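You operate a simulated robot arm through the tools that you are given. There is no shell and no other tool. Be economical: measure what you need, move in short steps, check, and stop when the job is done.

Carry out the task below with a simulated robot arm. There is one attempt and no reset: what you move stays moved.

## Task
Ease collar screw one, then tighten screw two and screw one in that order.
Fine: use the bench hex key, up to the paint lines; stand it back in its stand.

Only the result counts: the job must be done as asked and must still hold three seconds after the hand-in. Knocking over, shifting, dropping, spilling or breaking anything else fails it.

## Robot
A 6-joint arm with a two-finger parallel gripper, fixed in place. Base frame: the origin is at the foot of the arm, x ahead of it, y to its left, z up; the work surface is at about z = 92. Lengths are in cm, angles in rad, forces in N, time in s.
With the tool pointing down near the work surface it reaches from about 36 to 82 cm from the base axis. Its first joint turns from -2.897 to 2.897 rad. Payload 3.91 kg.
Tool frame: the origin (TCP) lies between the finger pads and is the grasp point; the fingertips stand 3 cm ahead of it; z points along the fingers, y is the line along which they close. The gripper opens to 11 cm. The fingers are 2 cm wide and 1 cm thick; the gripper's body (4.8 by 11.2 cm) begins 5.5 cm behind the TCP.
Orientation is that of the tool frame in the base frame, as a unit quaternion [x, y, z, w]. With the fingers straight down and closing along the base's y, the tool's x points along the base's -x, its y along +y and its z along -z.

## Interface
- The arm moves only by the tool send_rows. Its argument "steps" is a list of rows, each a list of 7 numbers: the closure, from 0 (fully open) to 1 (shut), then the shift along the tool's x, y, z in cm, then the turn, a rotation vector about the tool's x, y, z in rad. In form: [[grip, x, y, z, wx, wy, wz], ...]. A call has 1 to 10 rows; each row shifts and turns the commanded pose from where the row before left it, along the tool's axes as they then stand. Rows are played at 5 a second. More than 5 cm and 0.15 rad between two rows, or a gripper value outside its range, and nothing of the call is played. Where a pose cannot be reached the arm comes as near as it can. A force on the tool above 60 N (or 10 N above the force at the start of the call, whichever is more), or a blocked arm, ends the call early, and 0.2 s more pass. Each finger travels about 4.5 cm/s and halts on what it meets, pressing with about 31 N; the grip force reading is that of the motor and also rises with nothing between the fingers. The clock runs only during rows and for 0.2 s after the last one: add rows that do not move to give the fingers time. The reply holds the time, the measured pose of the TCP, the force on the tool along the base axes, the opening and the grip force, in the units named above and with some noise, with the torque about the TCP (base axes, N m) and any sound that the robot's microphone picked up.
- Cameras (640 x 400 px; columns grow to the right, rows downward): "scene" is fixed at [4.83, 64.85, 154.14]; the picture's right is [-0.94, -0.34, 0.00], its down [-0.10, 0.28, -0.96] and it looks along [0.33, -0.90, -0.30] (base axes); focal length 325 px, centre (320, 200). "wrist" rides on the gripper at [7.7, 0.7, -11.4] in the tool frame; the picture's right is [-0.09, 1.00, 0.00], its down [-0.80, -0.07, -0.59] and it looks along [-0.59, -0.05, 0.80] (tool axes); focal length 270 px, centre (320, 200).
- grab_frame(camera): a new picture of that camera. It takes no simulated time.
- slide_trunk(by): slides the trunk up (or, below 0, down) by that many cm; the arm rides with it, the base frame stays. It gives what a move gives, with no picture.
- measure_at(camera, pixels): for up to 12 pixels [column, row] of the newest picture of that camera ("zoom" is the newest enlarged one), the place [x, y, z] in the base frame of the surface seen there, good to about 0.3 cm. It takes no simulated time.
- inspect(camera, box): a new picture of the part [left, top, right, bottom] of that camera's present view, enlarged. It takes no simulated time.
- sign_off(): hands the job in; it is judged then, once.

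Keep the steps short. Do not move on a guess: measure, check each grasp and each placing, and mend mistakes. In all there are 80 turns and 54 pictures (those below and enlarged ones count). Leave the gripper open and the arm clear of the work at the hand-in unless told otherwise, and finish with a single line.

The tools are called after ">>>" by a JSON object that holds its "name" and its "arguments". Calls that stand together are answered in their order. send_rows: Moves the arm, as the interface text tells. Its arguments: {"type":"object","properties":{"steps":{"type":"array","items":{"type":"array","items":{"type":"number"}}}},"required":["steps"]} The other tools are called the same way: slide_trunk (by) slides the trunk up or down; grab_frame (camera) takes a picture; measure_at (camera, pixels) gives the place of the surface under pixels of a picture; inspect (camera, box) takes an enlarged picture of a part of a camera's view; sign_off () hands the job in.

At the start:

```text
t: 0.0
eef_pos: [32.29, -33.12, 128.69]
tcp_rot: [0.0, 1.0, 0.001, 0.0]
ft_force: [0.3, 0.5, -0.1]
ft_torque: [-0.02, 0.01, 0.0]
width: 11.02
finger_force: 0.1
trunk travel left (down, up): [-57.5, 3.5]
```

scene: 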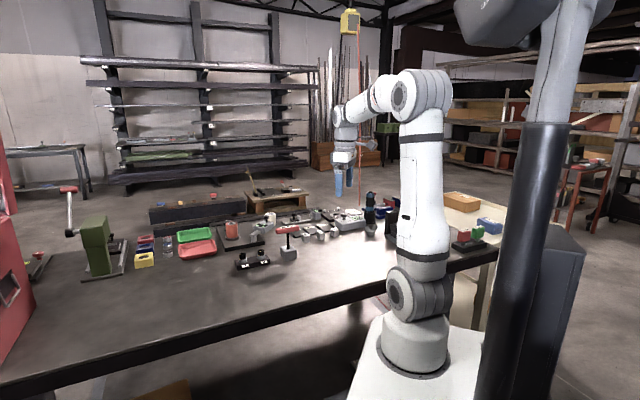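
wrist: 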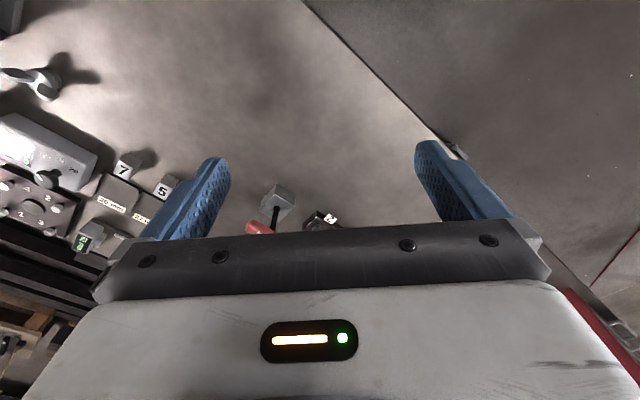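

I start by enlarging the bench area around the red-handled tool (about 290,240) and the black part (250,260) in the scene view.

>>> {"name": "inspect", "arguments": {"camera": "scene", "box": [220, 190, 400, 290]}}

>>> {"name": "inspect", "arguments": {"camera": "wrist", "box": [0, 60, 360, 285]}}

```text
3.56 times, centred on (310, 240) of scene
```

zoom: 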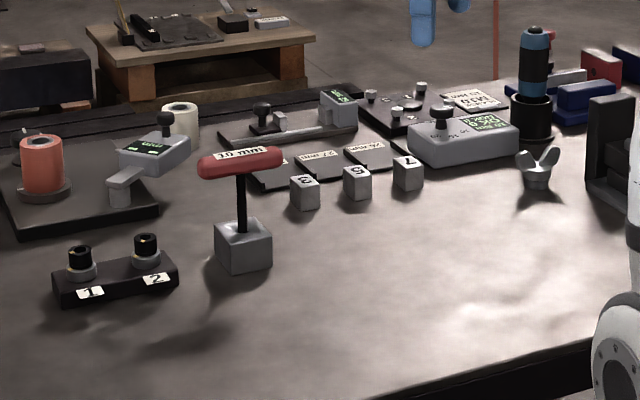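

```text
1.78 times, centred on (180, 172) of wrist
```

zoom: 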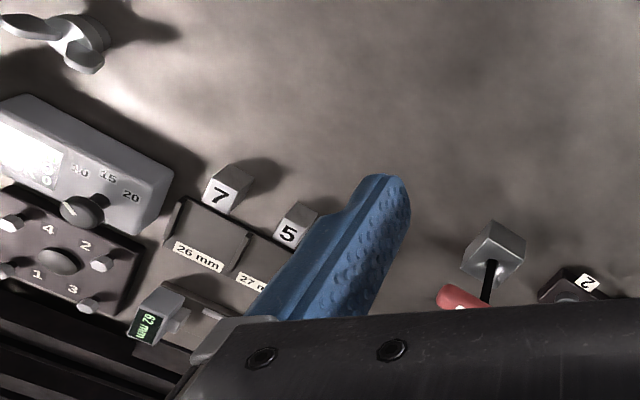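

The zoom shows a black collar with screws 1 and 2 and a T-handled hex key in a grey stand. I look closer at both and measure them.

>>> {"name": "inspect", "arguments": {"camera": "scene", "box": [230, 220, 310, 280]}}

>>> {"name": "inspect", "arguments": {"camera": "scene", "box": [232, 246, 276, 278]}}

```text
6.67 times, centred on (270, 250) of scene
```

zoom: 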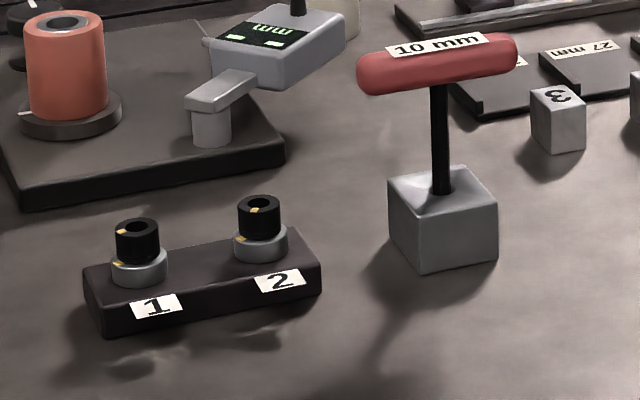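

```text
12.50 times, centred on (254, 262) of scene
```

zoom: 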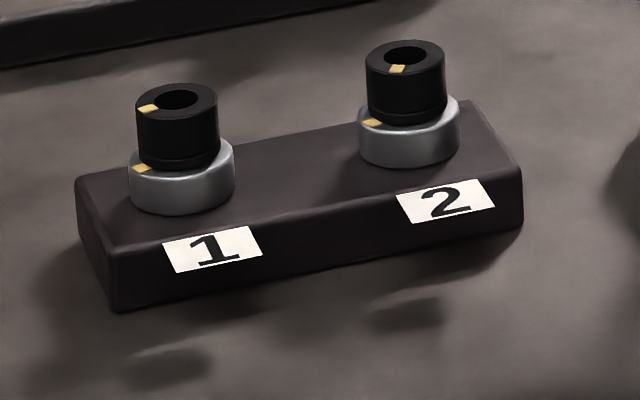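

Screw 1's head and ring lines coincide; screw 2's head line is turned away from its ring line. Now I measure the heads, rings, marks and the key.

>>> {"name": "measure_at", "arguments": {"camera": "zoom", "pixels": [[148, 108], [141, 169], [178, 118], [176, 97], [205, 95], [398, 69], [372, 122], [407, 84], [404, 52], [435, 48], [280, 190], [300, 370]]}}

>>> {"name": "inspect", "arguments": {"camera": "scene", "box": [266, 220, 306, 260]}}

```text
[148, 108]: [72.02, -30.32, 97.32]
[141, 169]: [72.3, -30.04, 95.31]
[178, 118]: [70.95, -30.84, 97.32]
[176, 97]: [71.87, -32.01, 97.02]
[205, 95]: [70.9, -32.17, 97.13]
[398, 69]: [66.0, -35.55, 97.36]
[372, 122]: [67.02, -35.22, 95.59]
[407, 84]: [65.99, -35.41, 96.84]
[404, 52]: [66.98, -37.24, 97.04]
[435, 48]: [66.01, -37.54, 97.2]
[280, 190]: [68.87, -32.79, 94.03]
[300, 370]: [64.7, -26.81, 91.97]
```

```text
10.00 times, centred on (286, 240) of scene
```

zoom: 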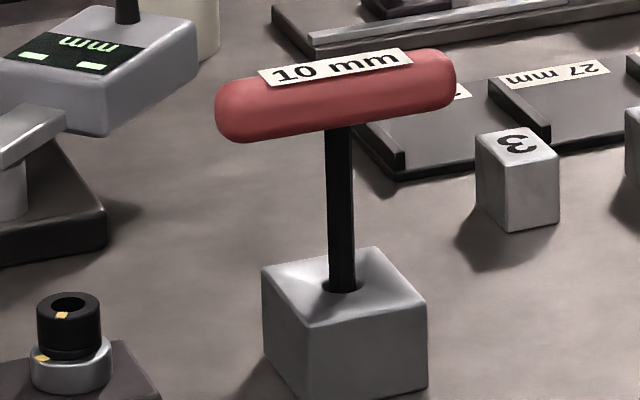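

>>> {"name": "measure_at", "arguments": {"camera": "zoom", "pixels": [[222, 100], [448, 60], [335, 65], [340, 95], [340, 120], [340, 200], [342, 285], [264, 270], [372, 248], [426, 300], [310, 322], [350, 395]]}}

```text
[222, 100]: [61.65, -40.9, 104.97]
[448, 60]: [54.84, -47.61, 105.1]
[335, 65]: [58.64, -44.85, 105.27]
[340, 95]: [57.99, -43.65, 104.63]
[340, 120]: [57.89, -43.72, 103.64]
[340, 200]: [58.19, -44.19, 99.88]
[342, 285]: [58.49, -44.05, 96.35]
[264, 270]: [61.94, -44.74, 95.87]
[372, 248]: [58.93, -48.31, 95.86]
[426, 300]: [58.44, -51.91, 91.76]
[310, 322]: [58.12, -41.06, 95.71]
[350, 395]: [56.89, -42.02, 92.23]
```

Key: T-bar from about (61.7,-40.9) to (54.8,-47.6), centre (58.2,-44.3), at z≈104.5, lying at 45°. I move above it at the present height.

>>> {"name": "send_rows", "arguments": {"steps": [[0, -3.7, -1.6, 0, 0, 0, 0], [0, -3.7, -1.6, 0, 0, 0, 0], [0, -3.7, -1.6, 0, 0, 0, 0], [0, -3.7, -1.6, 0, 0, 0, 0], [0, -3.7, -1.6, 0, 0, 0, 0], [0, -3.7, -1.6, 0, 0, 0, 0], [0, -3.7, -1.6, 0, 0, 0, 0], [0, 0, 0, 0, 0, 0, 0]]}}

>>> {"name": "send_rows", "arguments": {"steps": [[0, 0, 0, 1, 0, 0, -0.131], [0, 0, 0, 1, 0, 0, -0.131], [0, 0, 0, 1, 0, 0, -0.131], [0, 0, 0, 1, 0, 0, -0.131], [0, 0, 0, 1, 0, 0, -0.131], [0, 0, 0, 1, 0, 0, -0.131], [0, 0, 0, 0, 0, 0, 0], [0, 0, 0, 0, 0, 0, 0]]}}

>>> {"name": "grab_frame", "arguments": {"camera": "wrist"}}

```text
t: 1.8
eef_pos: [58.01, -44.2, 128.77]
tcp_rot: [0.001, 1.0, 0.0, 0.0]
ft_force: [0.3, 0.4, 1.2]
ft_torque: [0.0, 0.03, 0.03]
width: 11.02
finger_force: 0.0
trunk travel left (down, up): [-57.5, 3.5]
```

```text
t: 3.6
eef_pos: [58.29, -44.32, 122.73]
tcp_rot: [-0.384, 0.923, 0.001, 0.0]
ft_force: [-0.4, 0.6, 0.2]
ft_torque: [-0.03, -0.01, -0.02]
width: 11.04
finger_force: 0.1
trunk travel left (down, up): [-57.5, 3.5]
```

```text
46 pictures are left
```

wrist: 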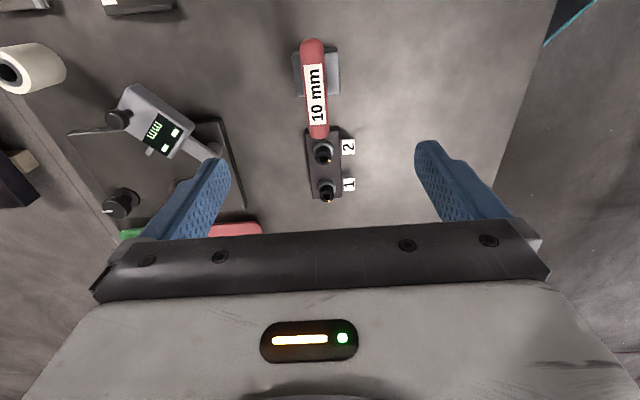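

The key and both screws are in view (key 315,90; screw 2 at 323,153; screw 1 at 326,187). I enlarge and measure.

>>> {"name": "inspect", "arguments": {"camera": "wrist", "box": [280, 125, 376, 210]}}

>>> {"name": "measure_at", "arguments": {"camera": "wrist", "pixels": [[312, 41], [319, 134], [304, 95], [326, 92], [315, 90], [323, 150], [326, 186]]}}

```text
4.71 times, centred on (328, 168) of wrist
```

zoom: 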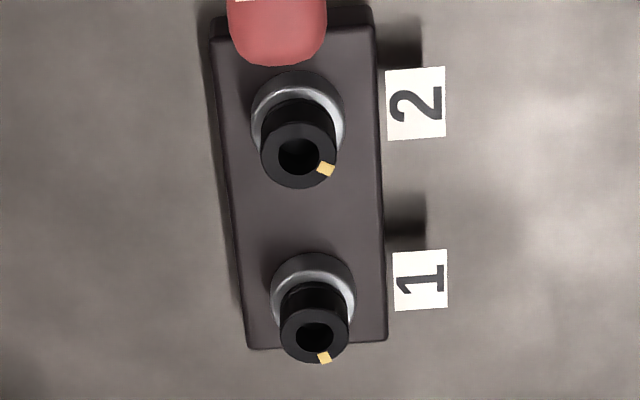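

```text
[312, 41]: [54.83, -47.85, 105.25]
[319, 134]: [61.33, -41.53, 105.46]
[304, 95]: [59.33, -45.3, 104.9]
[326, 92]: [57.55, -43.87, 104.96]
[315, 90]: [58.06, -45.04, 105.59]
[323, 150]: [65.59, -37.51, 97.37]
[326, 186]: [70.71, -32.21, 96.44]
```

I measure the head rims and socket bottoms in the enlarged picture.

>>> {"name": "measure_at", "arguments": {"camera": "zoom", "pixels": [[267, 155], [330, 150], [300, 127], [297, 183], [297, 160], [326, 169], [286, 335], [343, 335], [315, 312], [314, 358], [314, 340], [324, 357]]}}

```text
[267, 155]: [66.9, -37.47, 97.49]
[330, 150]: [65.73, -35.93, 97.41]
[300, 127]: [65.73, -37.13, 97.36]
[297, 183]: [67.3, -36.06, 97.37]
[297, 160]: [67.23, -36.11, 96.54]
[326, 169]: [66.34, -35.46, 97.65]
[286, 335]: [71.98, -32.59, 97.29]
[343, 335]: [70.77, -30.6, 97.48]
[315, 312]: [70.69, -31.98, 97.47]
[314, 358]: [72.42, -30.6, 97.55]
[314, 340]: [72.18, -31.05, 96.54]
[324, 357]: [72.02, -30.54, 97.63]
```

Screw 2 axis ≈ (66.4,-36.65), screw 1 axis ≈ (71.45,-31.45), heads at z 97.4. Screw 2 is about 40° loose (anticlockwise of its line). I go down to the T-bar, first stopping 5 cm above.

>>> {"name": "send_rows", "arguments": {"steps": [[0.3, 0.1, -0.1, 3, 0, 0, 0], [0.3, 0, 0, 3, 0, 0, 0], [0.4, 0, 0, 3, 0, 0, 0], [0.4, 0, 0, 3, 0, 0, 0], [0.4, 0, 0, 1.2, 0, 0, 0], [0.4, 0, 0, 0, 0, 0, 0], [0.4, 0, 0, 0, 0, 0, 0]]}}

>>> {"name": "grab_frame", "arguments": {"camera": "wrist"}}

>>> {"name": "inspect", "arguments": {"camera": "scene", "box": [240, 190, 336, 250]}}

```text
t: 5.2
eef_pos: [58.28, -44.43, 109.44]
tcp_rot: [-0.383, 0.924, 0.0, 0.0]
ft_force: [-0.2, 0.1, -0.3]
ft_torque: [-0.01, -0.02, -0.03]
width: 6.6
finger_force: 0.1
trunk travel left (down, up): [-57.5, 3.5]
```

```text
44 pictures are left
```

wrist: 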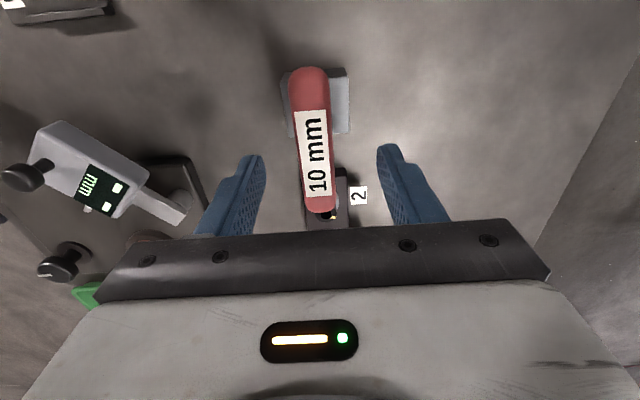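

```text
6.67 times, centred on (288, 220) of scene
```

zoom: 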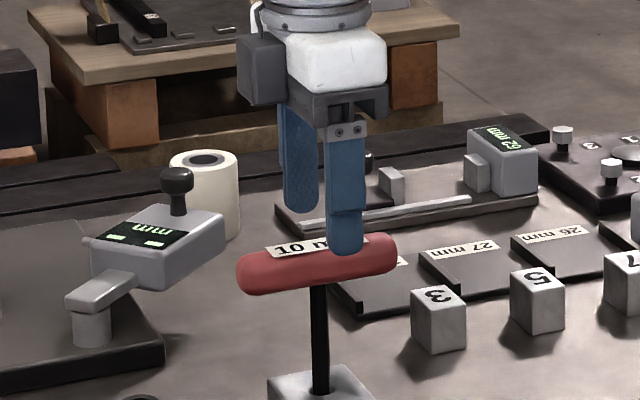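

I measure the bar's ends and sides from this nearer view.

>>> {"name": "measure_at", "arguments": {"camera": "wrist", "pixels": [[308, 70], [319, 208], [292, 110], [326, 108], [301, 180], [333, 180], [290, 78], [347, 76], [349, 132]]}}

```text
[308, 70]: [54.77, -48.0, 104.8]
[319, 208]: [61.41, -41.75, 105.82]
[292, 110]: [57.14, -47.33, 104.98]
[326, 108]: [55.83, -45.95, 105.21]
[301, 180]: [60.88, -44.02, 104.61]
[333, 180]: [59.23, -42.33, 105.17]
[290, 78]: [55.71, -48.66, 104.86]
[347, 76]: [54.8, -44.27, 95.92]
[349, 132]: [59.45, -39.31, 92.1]
```

The bar's midline lies about 0.3 cm to the tool's -y. I correct that and go down 5 cm, fingers still open.

>>> {"name": "send_rows", "arguments": {"steps": [[0.4, 0, -0.3, 0, 0, 0, 0], [0.4, 0, 0, 2, 0, 0, 0], [0.4, 0, 0, 2, 0, 0, 0], [0.4, 0, 0, 1, 0, 0, 0], [0.4, 0, 0, 0, 0, 0, 0]]}}

>>> {"name": "grab_frame", "arguments": {"camera": "wrist"}}

```text
t: 6.4
eef_pos: [58.61, -44.7, 104.37]
tcp_rot: [-0.384, 0.924, 0.0, 0.0]
ft_force: [-0.8, 0.5, -0.3]
ft_torque: [-0.02, 0.0, -0.02]
width: 6.59
finger_force: 0.1
trunk travel left (down, up): [-57.5, 3.5]
```

```text
42 pictures are left
```

wrist: 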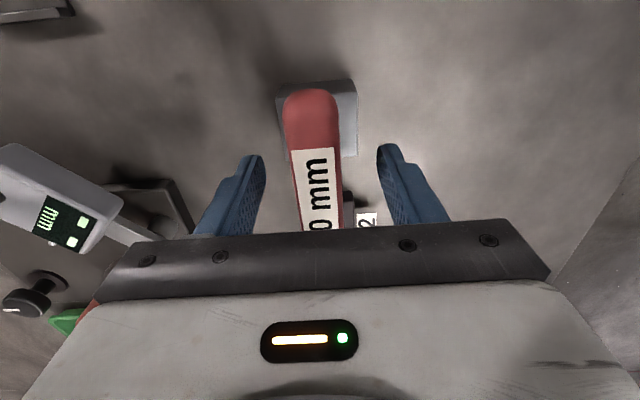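

The bar is centred between the fingers (318 vs 320). I close on it.

>>> {"name": "send_rows", "arguments": {"steps": [[0.7, 0, 0, 0, 0, 0, 0], [0.8, 0, 0, 0, 0, 0, 0], [0.9, 0, 0, 0, 0, 0, 0], [1, 0, 0, 0, 0, 0, 0], [1, 0, 0, 0, 0, 0, 0], [1, 0, 0, 0, 0, 0, 0]]}}

>>> {"name": "grab_frame", "arguments": {"camera": "wrist"}}

```text
t: 7.8
eef_pos: [58.58, -44.64, 104.41]
tcp_rot: [-0.383, 0.924, 0.001, 0.0]
ft_force: [-0.2, -0.8, 0.2]
ft_torque: [-0.03, -0.05, -0.02]
width: 2.36
finger_force: 31.3
trunk travel left (down, up): [-57.5, 3.5]
```

```text
41 pictures are left
```

wrist: 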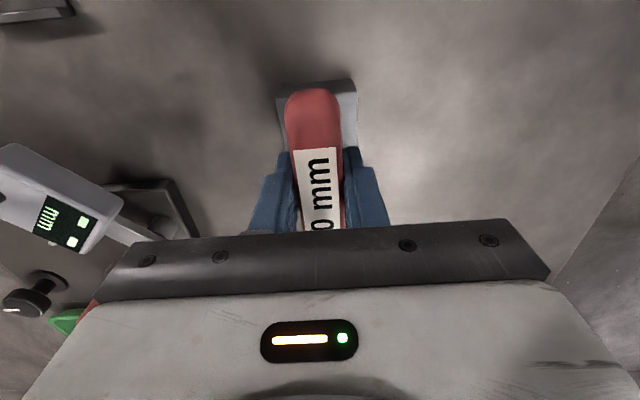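

Gripped at 2.36 cm width. I lift straight up 6 cm and see how long the key is.

>>> {"name": "send_rows", "arguments": {"steps": [[1, 0, 0, -1, 0, 0, 0], [1, 0, 0, -1, 0, 0, 0], [1, 0, 0, -2, 0, 0, 0], [1, 0, 0, -2, 0, 0, 0], [1, 0, 0, 0, 0, 0, 0]]}}

>>> {"name": "inspect", "arguments": {"camera": "scene", "box": [230, 200, 326, 280]}}

```text
t: 9.0
eef_pos: [58.43, -44.64, 110.39]
tcp_rot: [-0.383, 0.924, -0.001, 0.0]
ft_force: [-0.1, 0.3, -0.8]
ft_torque: [0.01, 0.03, 0.0]
width: 2.33
finger_force: 30.9
trunk travel left (down, up): [-57.5, 3.5]
```

```text
5.00 times, centred on (278, 240) of scene
```

zoom: 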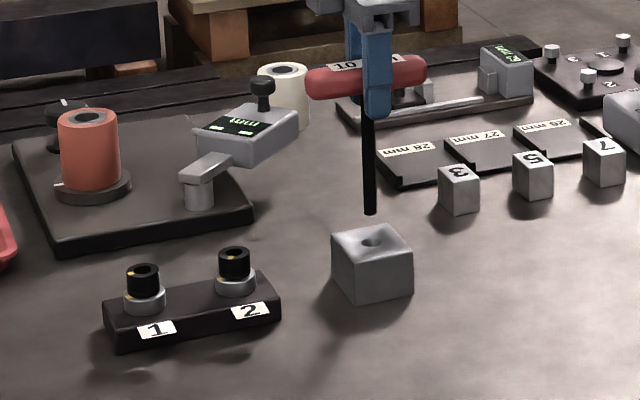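

The key is out of the stand. I measure its tip (370,212), shaft and the stand hole (372,242).

>>> {"name": "measure_at", "arguments": {"camera": "zoom", "pixels": [[370, 211], [370, 205], [369, 180], [368, 140], [368, 125], [372, 243], [361, 243], [382, 242], [372, 250], [332, 238], [410, 245]]}}

>>> {"name": "inspect", "arguments": {"camera": "scene", "box": [276, 220, 312, 246]}}

```text
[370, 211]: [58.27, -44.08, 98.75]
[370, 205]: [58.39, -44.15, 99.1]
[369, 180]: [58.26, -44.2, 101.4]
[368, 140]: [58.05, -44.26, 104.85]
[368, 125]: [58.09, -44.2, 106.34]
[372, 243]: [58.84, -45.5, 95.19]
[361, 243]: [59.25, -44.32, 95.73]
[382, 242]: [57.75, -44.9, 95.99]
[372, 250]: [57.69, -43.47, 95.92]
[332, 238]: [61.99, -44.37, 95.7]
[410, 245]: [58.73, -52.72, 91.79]
```

```text
15.38 times, centred on (294, 233) of scene
```

zoom: 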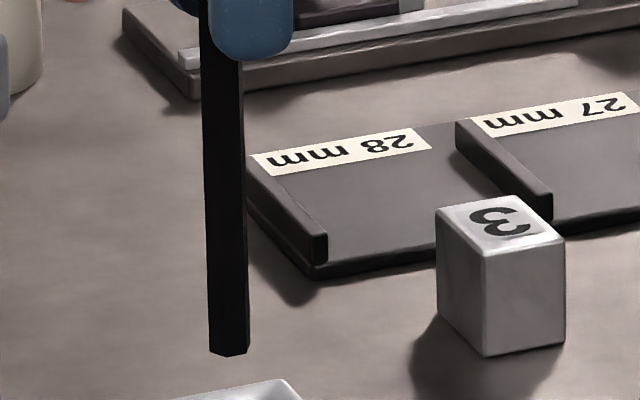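

Tip is 11.8 cm below the TCP and the shaft is in line with the TCP. The key is hexagonal, so I compare the hex orientation of tip and sockets with tight enlargements.

>>> {"name": "inspect", "arguments": {"camera": "scene", "box": [283, 238, 289, 244]}}

>>> {"name": "inspect", "arguments": {"camera": "scene", "box": [238, 249, 248, 265]}}

>>> {"name": "inspect", "arguments": {"camera": "scene", "box": [255, 246, 267, 262]}}

```text
16.00 times, centred on (286, 241) of scene
```

zoom: 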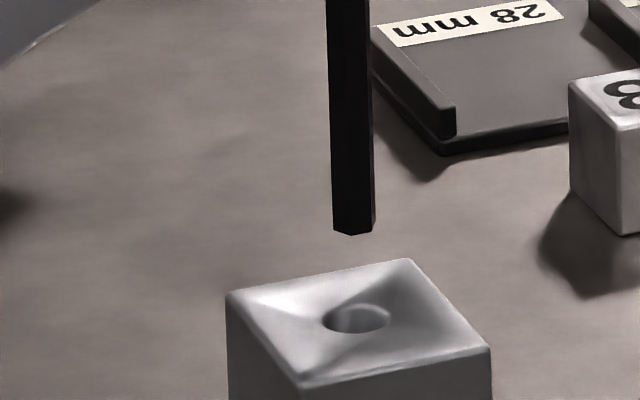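

```text
16.00 times, centred on (243, 257) of scene
```

zoom: 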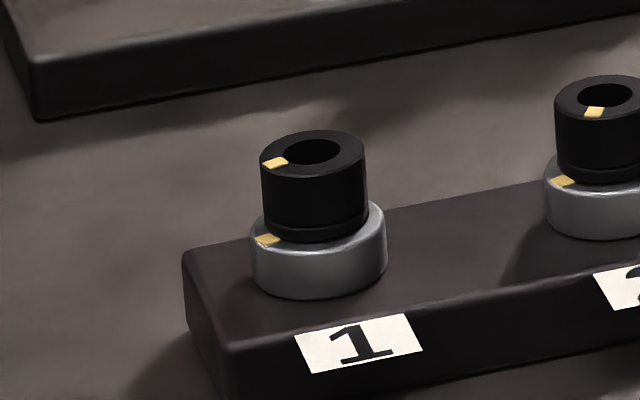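

```text
16.00 times, centred on (261, 254) of scene
```

zoom: 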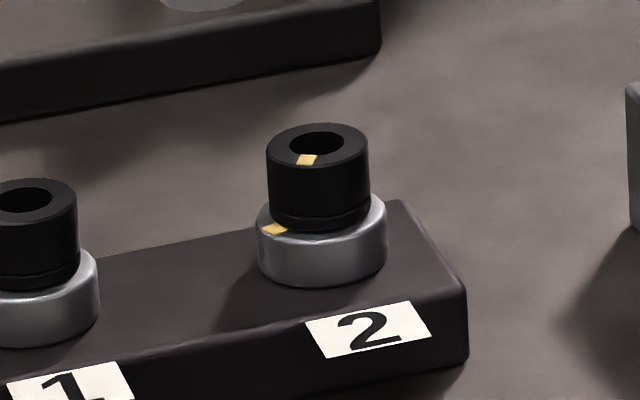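

Sockets look round with marks: screw 1 aligned, screw 2 about 38° anticlockwise of its line. I raise and carry the key over screw 1, tip about 2 cm above the head.

>>> {"name": "send_rows", "arguments": {"steps": [[1, 0, 0, -2, 0, 0, 0], [1, -3, 0.02, -0.6, 0, 0, 0], [1, -3.1, 0.02, 0, 0, 0, 0], [1, -3.1, 0.02, 0, 0, 0, 0], [1, -3.1, 0.02, 0, 0, 0, 0], [1, -3.1, 0.02, 0, 0, 0, 0], [1, -3.1, 0.02, 0, 0, 0, 0], [1, 0, 0, 0, 0, 0, 0], [1, 0, 0, 0, 0, 0, 0]]}}

>>> {"name": "inspect", "arguments": {"camera": "scene", "box": [222, 225, 272, 275]}}

>>> {"name": "grab_frame", "arguments": {"camera": "wrist"}}

```text
t: 11.0
eef_pos: [71.5, -31.51, 112.99]
tcp_rot: [-0.383, 0.924, 0.001, 0.0]
ft_force: [0.7, -0.1, -1.4]
ft_torque: [0.01, 0.02, 0.02]
width: 2.35
finger_force: 30.8
trunk travel left (down, up): [-57.5, 3.5]
```

```text
8.00 times, centred on (247, 250) of scene
```

zoom: 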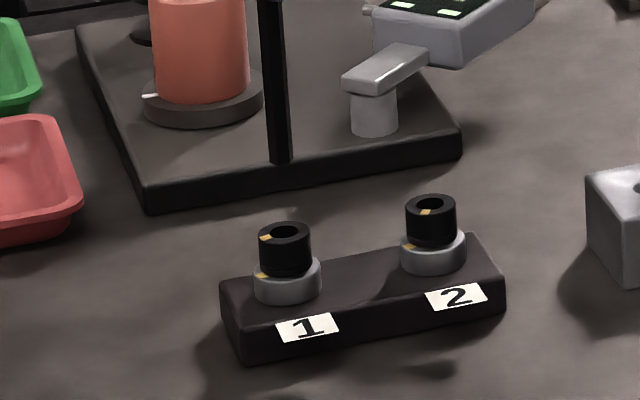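

```text
34 pictures are left
```

wrist: 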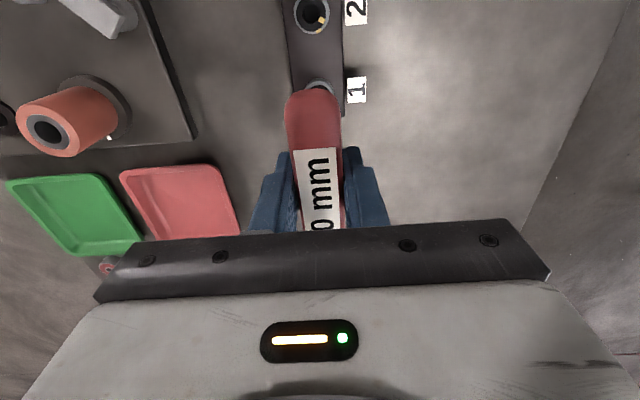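

I measure tip, shaft and the head rim in this same view to compare positions.

>>> {"name": "measure_at", "arguments": {"camera": "zoom", "pixels": [[280, 160], [278, 140], [276, 100], [262, 233], [309, 233], [285, 225], [285, 244], [288, 255], [407, 206], [454, 206], [430, 198], [430, 217]]}}

>>> {"name": "measure_at", "arguments": {"camera": "wrist", "pixels": [[296, 10], [327, 10], [311, 29], [310, 12], [302, 80], [332, 85], [292, 112], [338, 112]]}}

```text
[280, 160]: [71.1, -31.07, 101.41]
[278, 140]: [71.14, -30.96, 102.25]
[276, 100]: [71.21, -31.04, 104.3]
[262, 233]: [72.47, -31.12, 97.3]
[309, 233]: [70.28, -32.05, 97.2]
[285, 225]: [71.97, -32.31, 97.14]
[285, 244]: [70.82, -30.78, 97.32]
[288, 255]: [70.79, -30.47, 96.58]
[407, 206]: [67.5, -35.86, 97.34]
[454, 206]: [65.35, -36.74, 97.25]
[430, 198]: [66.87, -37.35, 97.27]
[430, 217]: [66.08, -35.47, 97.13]
```

```text
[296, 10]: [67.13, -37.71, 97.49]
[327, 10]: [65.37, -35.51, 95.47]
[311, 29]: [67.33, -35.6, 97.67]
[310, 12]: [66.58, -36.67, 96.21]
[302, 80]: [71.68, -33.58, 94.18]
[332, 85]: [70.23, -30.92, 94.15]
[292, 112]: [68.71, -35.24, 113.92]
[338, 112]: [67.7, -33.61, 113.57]
```

The shaft axis (71.37,-31.5) agrees with screw 1's axis (71.4,-31.5). I lower gently toward the socket.

>>> {"name": "send_rows", "arguments": {"steps": [[1, 0, 0, 1.5, 0, 0, 0], [1, 0, 0, 1.2, 0, 0, 0], [1, 0, 0, 0.5, 0, 0, 0], [1, 0, 0, 0.3, 0, 0, 0], [1, 0, 0, 0.2, 0, 0, 0], [1, 0, 0, 0.2, 0, 0, 0], [1, 0, 0, 0, 0, 0, 0]]}}

>>> {"name": "inspect", "arguments": {"camera": "scene", "box": [222, 235, 272, 275]}}

```text
t: 12.6
eef_pos: [71.45, -31.59, 109.29]
tcp_rot: [-0.384, 0.923, 0.0, 0.001]
ft_force: [0.2, -0.8, 6.6]
ft_torque: [-0.15, -0.05, 0.0]
width: 2.35
finger_force: 31.2
trunk travel left (down, up): [-57.5, 3.5]
```

```text
10.00 times, centred on (247, 255) of scene
```

zoom: 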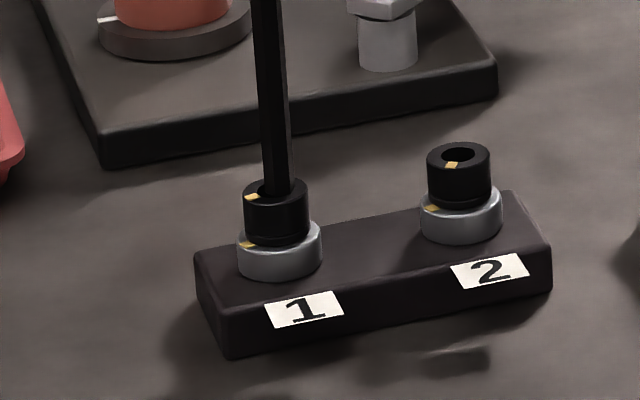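

Contact: 6.6 N upward at z=109.29, just at the rim. I look closer at the tip in the socket.

>>> {"name": "inspect", "arguments": {"camera": "scene", "box": [238, 246, 260, 262]}}

```text
16.00 times, centred on (249, 254) of scene
```

zoom: 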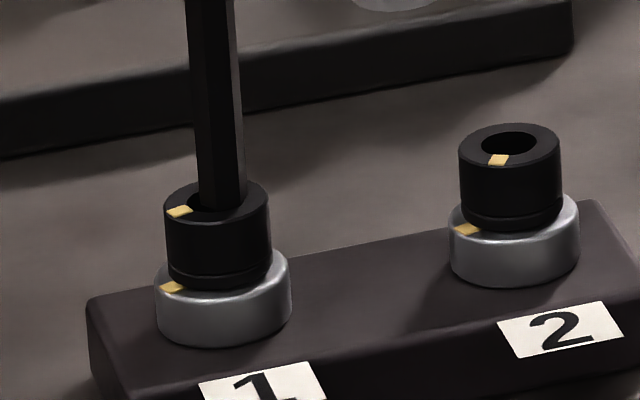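

The shaft (200–247, centre 223) is about 7 px, i.e. 0.15 cm, right of the socket's centre (216). I lift slightly, shift by base (+0.15,+0.05), and lower again.

>>> {"name": "send_rows", "arguments": {"steps": [[1, 0, 0, -0.4, 0, 0, 0], [1, -0.14, -0.07, 0, 0, 0, 0], [1, 0, 0, 0.3, 0, 0, 0], [1, 0, 0, 0.2, 0, 0, 0], [1, 0, 0, 0.1, 0, 0, 0], [1, 0, 0, 0, 0, 0, 0]]}}

>>> {"name": "inspect", "arguments": {"camera": "scene", "box": [238, 246, 260, 262]}}

```text
t: 14.0
eef_pos: [71.64, -31.43, 108.98]
tcp_rot: [-0.384, 0.923, -0.001, 0.0]
ft_force: [4.8, -2.3, 7.1]
ft_torque: [-0.36, -0.49, 0.02]
width: 2.35
finger_force: 31.2
trunk travel left (down, up): [-57.5, 3.5]
```

```text
16.00 times, centred on (249, 254) of scene
```

zoom: 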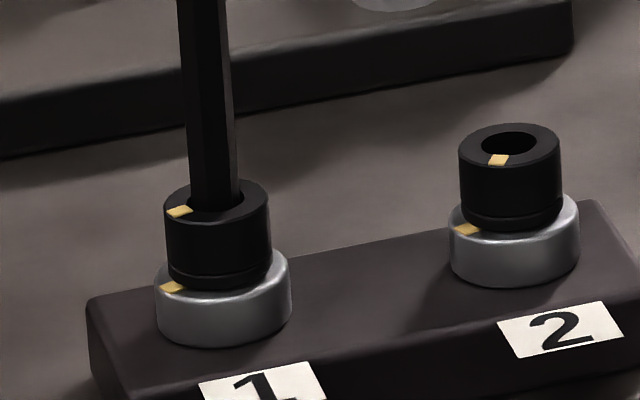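

Force now reads (+4.8,-2.3) sideways: the tip is at the socket mouth but pressed toward +x,-y. I follow that by ~0.12 cm and press down a little.

>>> {"name": "send_rows", "arguments": {"steps": [[1, 0, 0, -0.1, 0, 0, 0], [1, -0.01, -0.12, 0, 0, 0, 0], [1, 0, 0, 0.2, 0, 0, 0], [1, 0, 0, 0.15, 0, 0, 0], [1, 0, 0, 0.1, 0, 0, 0], [1, 0, 0, 0, 0, 0, 0]]}}

```text
t: 15.4
eef_pos: [71.56, -31.54, 109.01]
tcp_rot: [-0.384, 0.923, -0.002, 0.002]
ft_force: [3.5, -0.8, 28.1]
ft_torque: [-0.03, -0.38, 0.09]
width: 2.38
finger_force: 30.7
trunk travel left (down, up): [-57.5, 3.5]
```

28 N down with no further sinking: probably the hex is out of phase. I ease the pressure and turn slowly anticlockwise (-wz) to look for the drop-in.

>>> {"name": "send_rows", "arguments": {"steps": [[1, 0, -0.05, -0.2, 0, 0, 0], [1, 0, 0, 0, 0, 0, -0.05], [1, 0, 0, 0, 0, 0, -0.05], [1, 0, 0, 0, 0, 0, -0.05], [1, 0, 0, 0, 0, 0, 0]]}}

```text
t: 16.6
eef_pos: [71.77, -31.65, 108.62]
tcp_rot: [-0.452, 0.892, 0.002, -0.002]
ft_force: [-0.9, 0.5, -1.9]
ft_torque: [0.07, 0.22, 0.03]
width: 2.36
finger_force: 30.8
trunk travel left (down, up): [-57.5, 3.5]
```

It dropped: z=108.62 with no load. I press further in, small steps.

>>> {"name": "send_rows", "arguments": {"steps": [[1, 0, 0, 0.3, 0, 0, 0], [1, 0, 0, 0.3, 0, 0, 0], [1, 0, 0, 0.2, 0, 0, 0], [1, 0, 0, 0, 0, 0, 0]]}}

>>> {"name": "inspect", "arguments": {"camera": "scene", "box": [238, 246, 260, 262]}}

```text
t: 17.6
eef_pos: [71.75, -31.54, 108.03]
tcp_rot: [-0.452, 0.892, 0.0, -0.001]
ft_force: [-1.6, 1.0, 0.0]
ft_torque: [0.07, 0.09, -0.01]
width: 2.38
finger_force: 30.8
trunk travel left (down, up): [-57.5, 3.5]
```

```text
16.00 times, centred on (249, 254) of scene
```

zoom: 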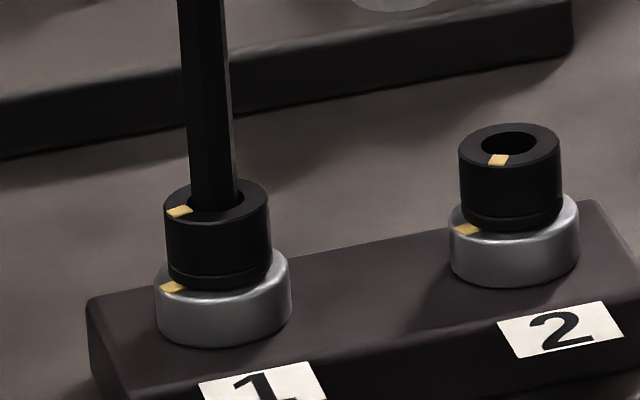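

Inserted about 1.2 cm with light forces. I press until it bottoms.

>>> {"name": "send_rows", "arguments": {"steps": [[1, 0, 0, 0.2, 0, 0, 0], [1, 0, 0, 0.2, 0, 0, 0], [1, 0, 0, 0.1, 0, 0, 0], [1, 0, 0, 0, 0, 0, 0]]}}

```text
t: 18.6
eef_pos: [71.54, -31.6, 107.9]
tcp_rot: [-0.452, 0.892, -0.002, 0.002]
ft_force: [3.0, -0.3, 22.1]
ft_torque: [0.0, -0.38, 0.02]
width: 2.35
finger_force: 31.5
trunk travel left (down, up): [-57.5, 3.5]
```

Bottomed at z≈107.9. I back off 0.25 cm and begin turning anticlockwise to ease screw 1, about 0.5 rad.

>>> {"name": "send_rows", "arguments": {"steps": [[1, 0, 0, -0.25, 0, 0, 0], [1, 0, 0, 0, 0, 0, -0.08], [1, 0, 0, 0, 0, 0, -0.08], [1, 0, 0, 0, 0, 0, -0.08], [1, 0, 0, 0, 0, 0, -0.08], [1, 0, 0, 0, 0, 0, -0.08], [1, 0, 0, 0, 0, 0, -0.08], [1, 0, 0, 0, 0, 0, 0]]}}

>>> {"name": "inspect", "arguments": {"camera": "scene", "box": [238, 246, 260, 262]}}

```text
t: 20.4
eef_pos: [71.73, -31.68, 107.76]
tcp_rot: [-0.65, 0.76, 0.0, 0.0]
ft_force: [6.4, -3.9, 14.6]
ft_torque: [-0.43, -0.14, -0.59]
width: 2.37
finger_force: 30.7
trunk travel left (down, up): [-57.5, 3.5]
```

```text
16.00 times, centred on (249, 254) of scene
```

zoom: 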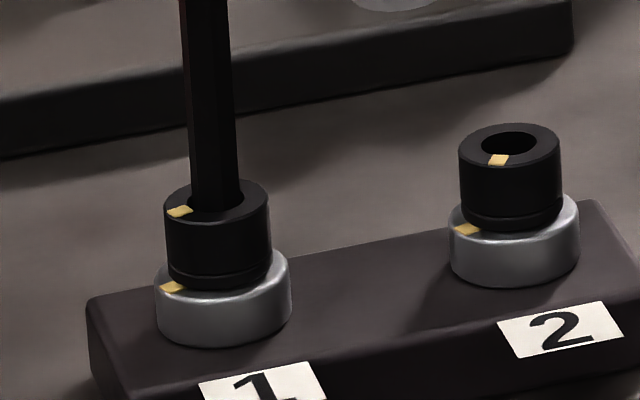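

The head has not turned, torque −0.59 N m: the bar may be slipping in the fingers or the hex in the socket. I check the wrist view.

>>> {"name": "grab_frame", "arguments": {"camera": "wrist"}}

>>> {"name": "inspect", "arguments": {"camera": "scene", "box": [215, 205, 279, 265]}}

```text
28 pictures are left
```

wrist: 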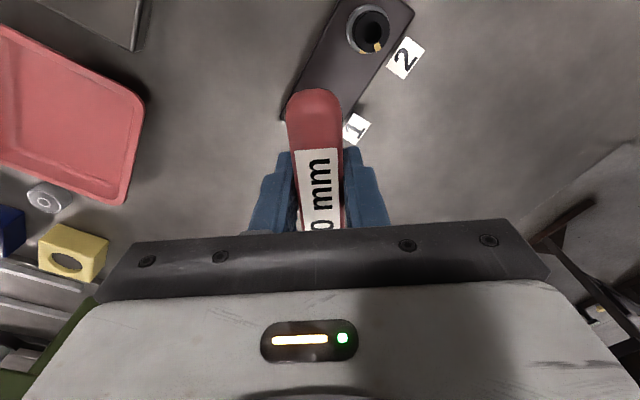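

```text
6.67 times, centred on (247, 235) of scene
```

zoom: 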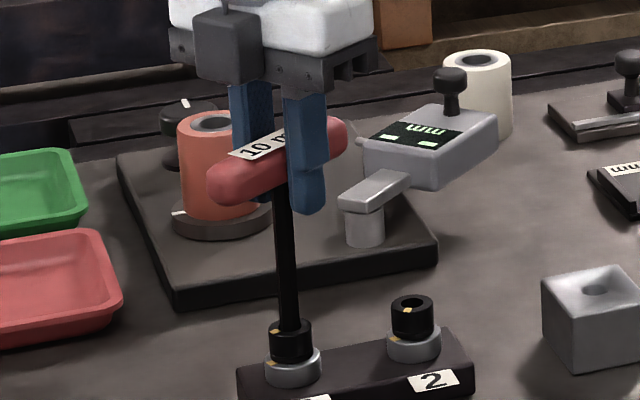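

The bar is still square in the fingers, so the key turned with play in the socket and torque is now building. I turn on carefully.

>>> {"name": "send_rows", "arguments": {"steps": [[1, 0, 0, 0, 0, 0, -0.06], [1, 0, 0, 0, 0, 0, -0.06], [1, 0, 0, 0, 0, 0, 0]]}}

>>> {"name": "inspect", "arguments": {"camera": "scene", "box": [238, 246, 260, 262]}}

```text
t: 21.2
eef_pos: [71.62, -31.73, 107.76]
tcp_rot: [-0.696, 0.719, -0.001, 0.001]
ft_force: [7.3, -5.2, 15.5]
ft_torque: [-0.64, -0.21, -0.73]
width: 2.38
finger_force: 31.1
trunk travel left (down, up): [-57.5, 3.5]
```

```text
16.00 times, centred on (249, 254) of scene
```

zoom: 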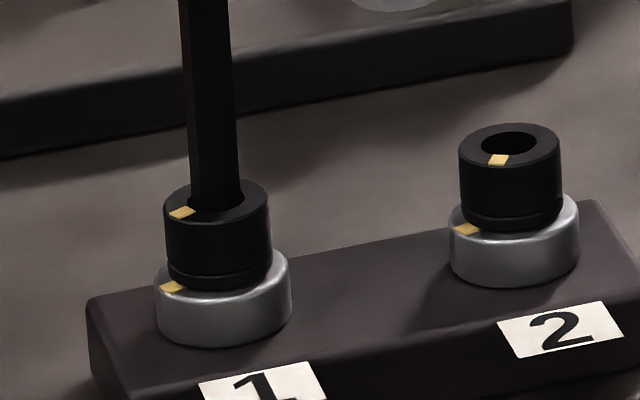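

The head mark has just begun to move (180,211 → 182,213). I relieve the side load a little and continue anticlockwise.

>>> {"name": "send_rows", "arguments": {"steps": [[1, 0.06, -0.08, -0.1, 0, 0, 0], [1, 0, 0, 0, 0, 0, -0.08], [1, 0, 0, 0, 0, 0, -0.08], [1, 0, 0, 0, 0, 0, -0.08], [1, 0, 0, 0, 0, 0, -0.08], [1, 0, 0, 0, 0, 0, -0.08], [1, 0, 0, 0, 0, 0, 0]]}}

>>> {"name": "inspect", "arguments": {"camera": "scene", "box": [238, 246, 260, 262]}}

```text
t: 22.8
eef_pos: [71.83, -31.59, 107.95]
tcp_rot: [0.824, -0.567, 0.0, 0.0]
ft_force: [6.4, -0.2, 4.4]
ft_torque: [0.05, -0.41, -0.2]
width: 2.37
finger_force: 31.0
trunk travel left (down, up): [-57.5, 3.5]
```

```text
16.00 times, centred on (249, 254) of scene
```

zoom: 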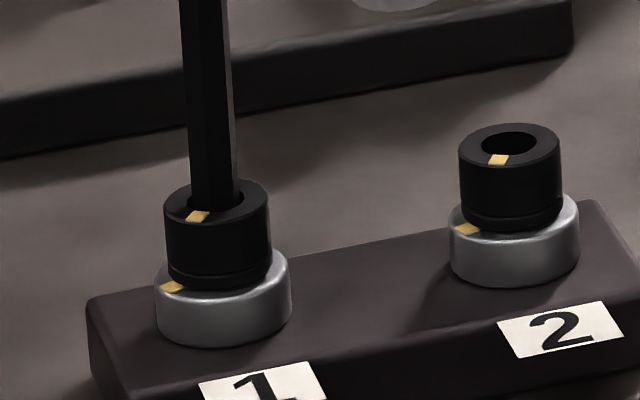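

Screw 1 is now about 26° loose and the torque has fallen to 0.2. I ease it about 25° more.

>>> {"name": "send_rows", "arguments": {"steps": [[1, 0, 0, 0, 0, 0, -0.08], [1, 0, 0, 0, 0, 0, -0.08], [1, 0, 0, 0, 0, 0, -0.08], [1, 0, 0, 0, 0, 0, -0.08], [1, 0, 0, 0, 0, 0, -0.08], [1, 0, 0, 0, 0, 0, 0]]}}

>>> {"name": "inspect", "arguments": {"camera": "scene", "box": [238, 246, 260, 262]}}

```text
t: 24.2
eef_pos: [71.78, -31.63, 107.85]
tcp_rot: [0.92, -0.392, 0.0, 0.0]
ft_force: [4.9, 1.2, 3.3]
ft_torque: [0.01, -0.57, -0.02]
width: 2.4
finger_force: 30.5
trunk travel left (down, up): [-57.5, 3.5]
```

```text
16.00 times, centred on (249, 254) of scene
```

zoom: 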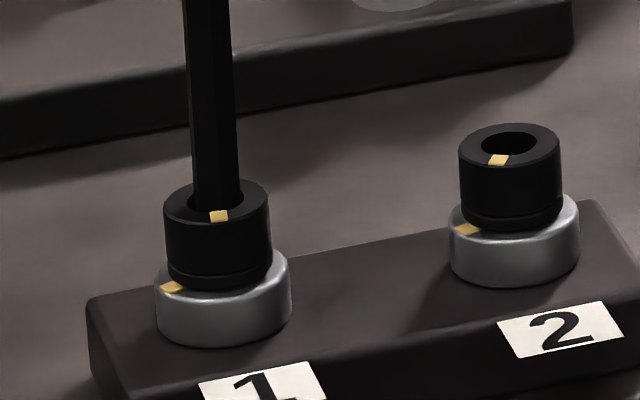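

Screw 1 is eased by roughly 50°. I withdraw the key straight up.

>>> {"name": "send_rows", "arguments": {"steps": [[1, 0, 0, -0.4, 0, 0, 0], [1, 0, 0, -0.5, 0, 0, 0], [1, 0, 0, -0.8, 0, 0, 0], [1, 0, 0, -1.5, 0, 0, 0], [1, 0, 0, -1.5, 0, 0, 0], [1, 0, 0, 0, 0, 0, 0]]}}

>>> {"name": "send_rows", "arguments": {"steps": [[1, 0, 0, 0, 0, 0, 0.1], [1, 0, 0, 0, 0, 0, 0.1], [1, 0, 0, 0, 0, 0, 0.1], [1, 0, 0, 0, 0, 0, 0.1], [1, 0, 0, 0, 0, 0, 0.1], [1, 0, 0, 0, 0, 0, 0]]}}

>>> {"name": "inspect", "arguments": {"camera": "scene", "box": [222, 225, 272, 275]}}

```text
t: 25.6
eef_pos: [71.77, -31.6, 112.55]
tcp_rot: [0.92, -0.392, 0.0, 0.0]
ft_force: [-0.2, -0.2, -0.1]
ft_torque: [0.0, -0.02, -0.01]
width: 2.36
finger_force: 31.1
trunk travel left (down, up): [-57.5, 3.5]
```

```text
t: 27.0
eef_pos: [71.72, -31.63, 112.7]
tcp_rot: [0.794, -0.608, 0.001, 0.0]
ft_force: [-0.7, 0.5, -0.5]
ft_torque: [-0.01, 0.03, 0.01]
width: 2.34
finger_force: 30.8
trunk travel left (down, up): [-57.5, 3.5]
```

```text
8.00 times, centred on (247, 250) of scene
```

zoom: 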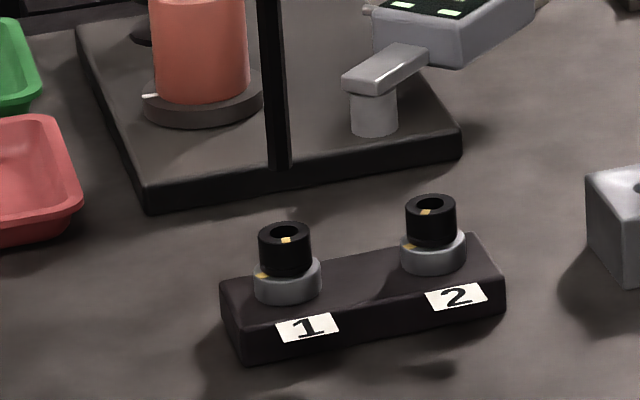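

The collar has not moved and screw 1 stays eased. I measure the shaft now (a≈−105°) to find the tip's offset.

>>> {"name": "measure_at", "arguments": {"camera": "zoom", "pixels": [[281, 165], [281, 155], [279, 140], [277, 120], [275, 100], [273, 60], [271, 20]]}}

```text
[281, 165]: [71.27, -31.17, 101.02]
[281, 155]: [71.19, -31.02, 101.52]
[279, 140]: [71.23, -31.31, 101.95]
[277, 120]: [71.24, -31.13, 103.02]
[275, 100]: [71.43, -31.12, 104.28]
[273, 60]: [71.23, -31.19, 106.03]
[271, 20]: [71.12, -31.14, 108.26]
```

Shaft axis ≈ (71.44,-31.62), about 0.25 cm in −x of the TCP. I move to screw 2 with target TCP (66.7,-36.6) and lower to just above its head.

>>> {"name": "send_rows", "arguments": {"steps": [[1, 0.9, 1.53, 0, 0, 0, 0], [1, 0.9, 1.53, 0, 0, 0, 0], [1, 0.85, 1.54, 0, 0, 0, 0], [1, 0.85, 1.54, 0, 0, 0, 0], [1, 0, 0, 1.5, 0, 0, 0], [1, 0, 0, 1.5, 0, 0, 0], [1, 0, 0, 0, 0, 0, 0]]}}

>>> {"name": "inspect", "arguments": {"camera": "scene", "box": [248, 246, 270, 262]}}

```text
t: 28.6
eef_pos: [66.71, -36.6, 109.57]
tcp_rot: [0.795, -0.607, 0.0, 0.0]
ft_force: [0.1, -1.0, -1.6]
ft_torque: [-0.01, 0.01, 0.02]
width: 2.36
finger_force: 31.5
trunk travel left (down, up): [-57.5, 3.5]
```

```text
16.00 times, centred on (259, 254) of scene
```

zoom: 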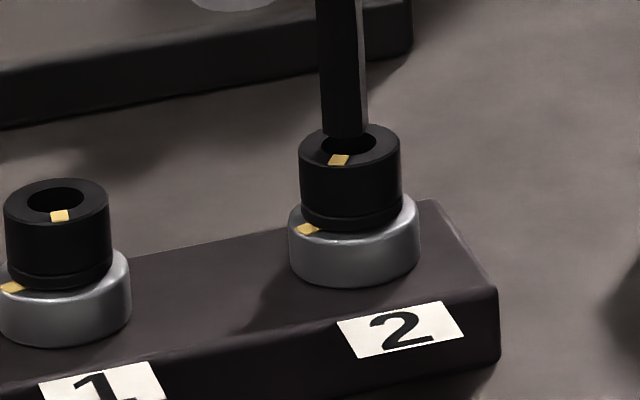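

Tip centre (345) is ~5 px left of the socket centre (350). I shift by base (−0.12,+0.05) and lower until contact.

>>> {"name": "send_rows", "arguments": {"steps": [[1, -0.08, 0.1, 0, 0, 0, 0], [1, 0, 0, 0.3, 0, 0, 0], [1, 0, 0, 0.2, 0, 0, 0], [1, 0, 0, 0.2, 0, 0, 0], [1, 0, 0, 0.2, 0, 0, 0], [1, 0, 0, 0, 0, 0, 0]]}}

>>> {"name": "inspect", "arguments": {"camera": "scene", "box": [248, 246, 270, 262]}}

```text
t: 30.0
eef_pos: [66.7, -36.63, 108.68]
tcp_rot: [0.795, -0.607, -0.001, 0.001]
ft_force: [0.8, -0.5, -1.3]
ft_torque: [-0.03, 0.0, 0.01]
width: 2.33
finger_force: 30.9
trunk travel left (down, up): [-57.5, 3.5]
```

```text
16.00 times, centred on (259, 254) of scene
```

zoom: 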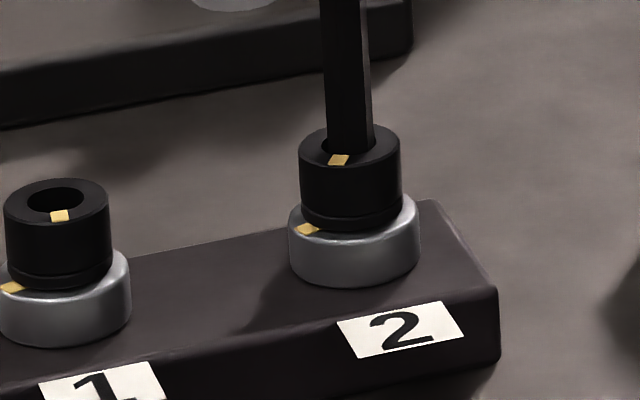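

It entered without contact (z=108.68). I go on down to about 107.95.

>>> {"name": "send_rows", "arguments": {"steps": [[1, 0, 0, 0.25, 0, 0, 0], [1, 0, 0, 0.25, 0, 0, 0], [1, 0, 0, 0.15, 0, 0, 0], [1, 0, 0, 0, 0, 0, 0]]}}

```text
t: 31.0
eef_pos: [66.83, -36.58, 107.97]
tcp_rot: [0.794, -0.608, 0.0, 0.0]
ft_force: [1.0, 0.3, -0.7]
ft_torque: [0.06, -0.13, -0.01]
width: 2.34
finger_force: 30.8
trunk travel left (down, up): [-57.5, 3.5]
```

Seated with light forces. I now turn clockwise (+wz) to tighten screw 2, about 0.4 rad first.

>>> {"name": "send_rows", "arguments": {"steps": [[1, 0, 0, 0, 0, 0, 0.08], [1, 0, 0, 0, 0, 0, 0.08], [1, 0, 0, 0, 0, 0, 0.08], [1, 0, 0, 0, 0, 0, 0.08], [1, 0, 0, 0, 0, 0, 0.08], [1, 0, 0, 0, 0, 0, 0]]}}

>>> {"name": "inspect", "arguments": {"camera": "scene", "box": [248, 246, 270, 262]}}

```text
t: 32.4
eef_pos: [66.74, -36.53, 107.89]
tcp_rot: [-0.658, 0.753, 0.0, 0.0]
ft_force: [2.5, -2.5, 0.4]
ft_torque: [-0.2, -0.25, 0.11]
width: 2.33
finger_force: 31.5
trunk travel left (down, up): [-57.5, 3.5]
```

```text
16.00 times, centred on (259, 254) of scene
```

zoom: 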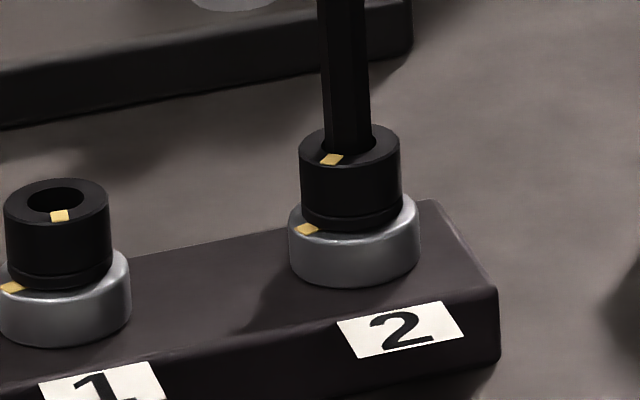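

The mark moves (338→331); screw 2 is engaged. I turn about 20° more.

>>> {"name": "send_rows", "arguments": {"steps": [[1, 0, 0, 0, 0, 0, 0.07], [1, 0, 0, 0, 0, 0, 0.07], [1, 0, 0, 0, 0, 0, 0.07], [1, 0, 0, 0, 0, 0, 0.07], [1, 0, 0, 0, 0, 0, 0.07], [1, 0, 0, 0, 0, 0, 0]]}}

>>> {"name": "inspect", "arguments": {"camera": "scene", "box": [248, 246, 270, 262]}}

```text
t: 33.8
eef_pos: [66.67, -36.67, 107.96]
tcp_rot: [-0.517, 0.856, 0.0, 0.0]
ft_force: [1.6, -0.6, -0.1]
ft_torque: [0.19, 0.0, 0.39]
width: 2.35
finger_force: 31.3
trunk travel left (down, up): [-57.5, 3.5]
```

```text
16.00 times, centred on (259, 254) of scene
```

zoom: 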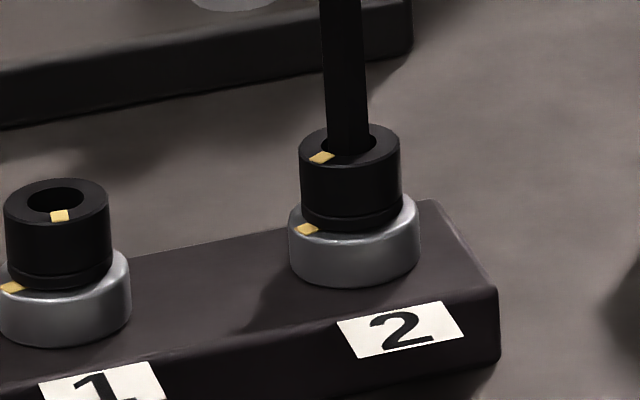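

Mark at (321,157), about 10–12° short of the line. I turn 0.14 rad more.

>>> {"name": "send_rows", "arguments": {"steps": [[1, 0, 0, 0, 0, 0, 0.05], [1, 0, 0, 0, 0, 0, 0.05], [1, 0, 0, 0, 0, 0, 0.04], [1, 0, 0, 0, 0, 0, 0]]}}

>>> {"name": "inspect", "arguments": {"camera": "scene", "box": [248, 246, 270, 262]}}

```text
t: 34.8
eef_pos: [66.55, -36.64, 107.92]
tcp_rot: [-0.454, 0.891, 0.0, 0.0]
ft_force: [-0.7, -2.3, 0.7]
ft_torque: [0.15, 0.09, 0.62]
width: 2.37
finger_force: 30.9
trunk travel left (down, up): [-57.5, 3.5]
```

```text
16.00 times, centred on (259, 254) of scene
```

zoom: 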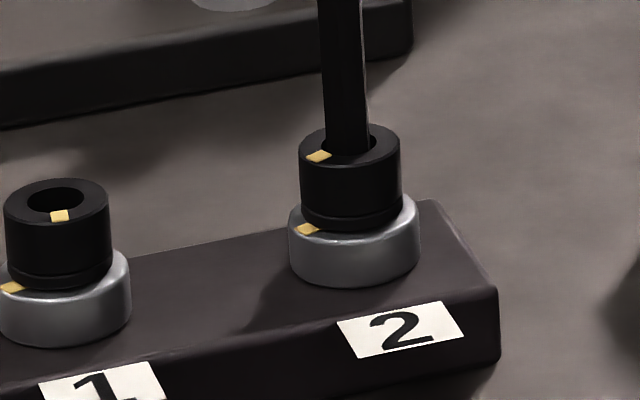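

Mark (319,156), torque 0.62 building. I go on 0.15 rad.

>>> {"name": "send_rows", "arguments": {"steps": [[1, 0, 0, 0, 0, 0, 0.05], [1, 0, 0, 0, 0, 0, 0.05], [1, 0, 0, 0, 0, 0, 0.05], [1, 0, 0, 0, 0, 0, 0]]}}

>>> {"name": "inspect", "arguments": {"camera": "scene", "box": [248, 246, 270, 262]}}

```text
t: 35.8
eef_pos: [66.71, -36.58, 107.91]
tcp_rot: [-0.387, 0.922, 0.001, 0.0]
ft_force: [-2.2, -1.2, -1.6]
ft_torque: [0.11, -0.18, 0.73]
width: 2.38
finger_force: 30.8
trunk travel left (down, up): [-57.5, 3.5]
```

```text
16.00 times, centred on (259, 254) of scene
```

zoom: 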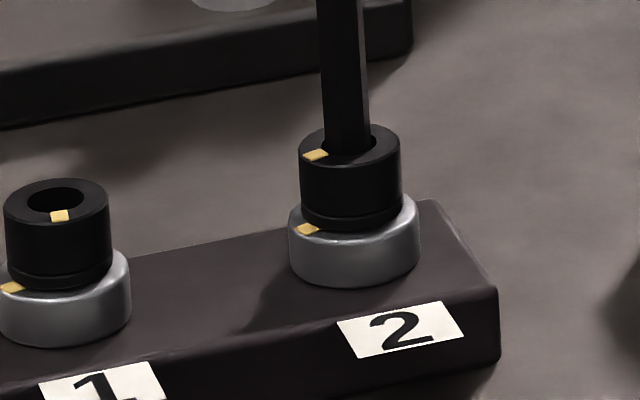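

Head mark (315.5,155) now matches the ring mark to within ~1–2°. I release the torque within the socket's play, withdraw and check.

>>> {"name": "send_rows", "arguments": {"steps": [[1, 0, 0, 0, 0, 0, -0.08], [1, 0, 0, 0, 0, 0, -0.08], [1, 0, 0, 0, 0, 0, -0.06], [1, 0, 0, 0, 0, 0, 0]]}}

>>> {"name": "send_rows", "arguments": {"steps": [[1, 0, 0, -0.4, 0, 0, 0], [1, 0, 0, -0.5, 0, 0, 0], [1, 0, 0, -0.8, 0, 0, 0], [1, 0, 0, -1.5, 0, 0, 0], [1, 0, 0, -1.5, 0, 0, 0], [1, 0, 0, 0, 0, 0, 0]]}}

>>> {"name": "inspect", "arguments": {"camera": "scene", "box": [248, 246, 270, 262]}}

```text
t: 36.8
eef_pos: [66.69, -36.62, 108.13]
tcp_rot: [-0.487, 0.874, 0.0, 0.0]
ft_force: [1.6, 0.6, -2.1]
ft_torque: [0.0, 0.0, 0.01]
width: 2.38
finger_force: 30.9
trunk travel left (down, up): [-57.5, 3.5]
```

```text
t: 38.2
eef_pos: [66.67, -36.53, 112.79]
tcp_rot: [-0.487, 0.873, 0.0, -0.001]
ft_force: [0.5, -0.2, -0.9]
ft_torque: [-0.02, 0.0, 0.0]
width: 2.38
finger_force: 31.2
trunk travel left (down, up): [-57.5, 3.5]
```

```text
16.00 times, centred on (259, 254) of scene
```

zoom: 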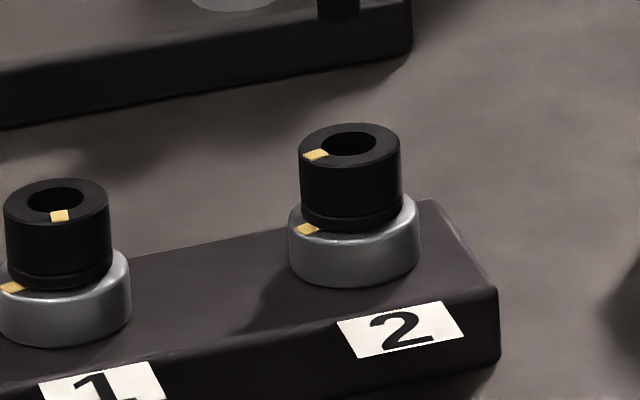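

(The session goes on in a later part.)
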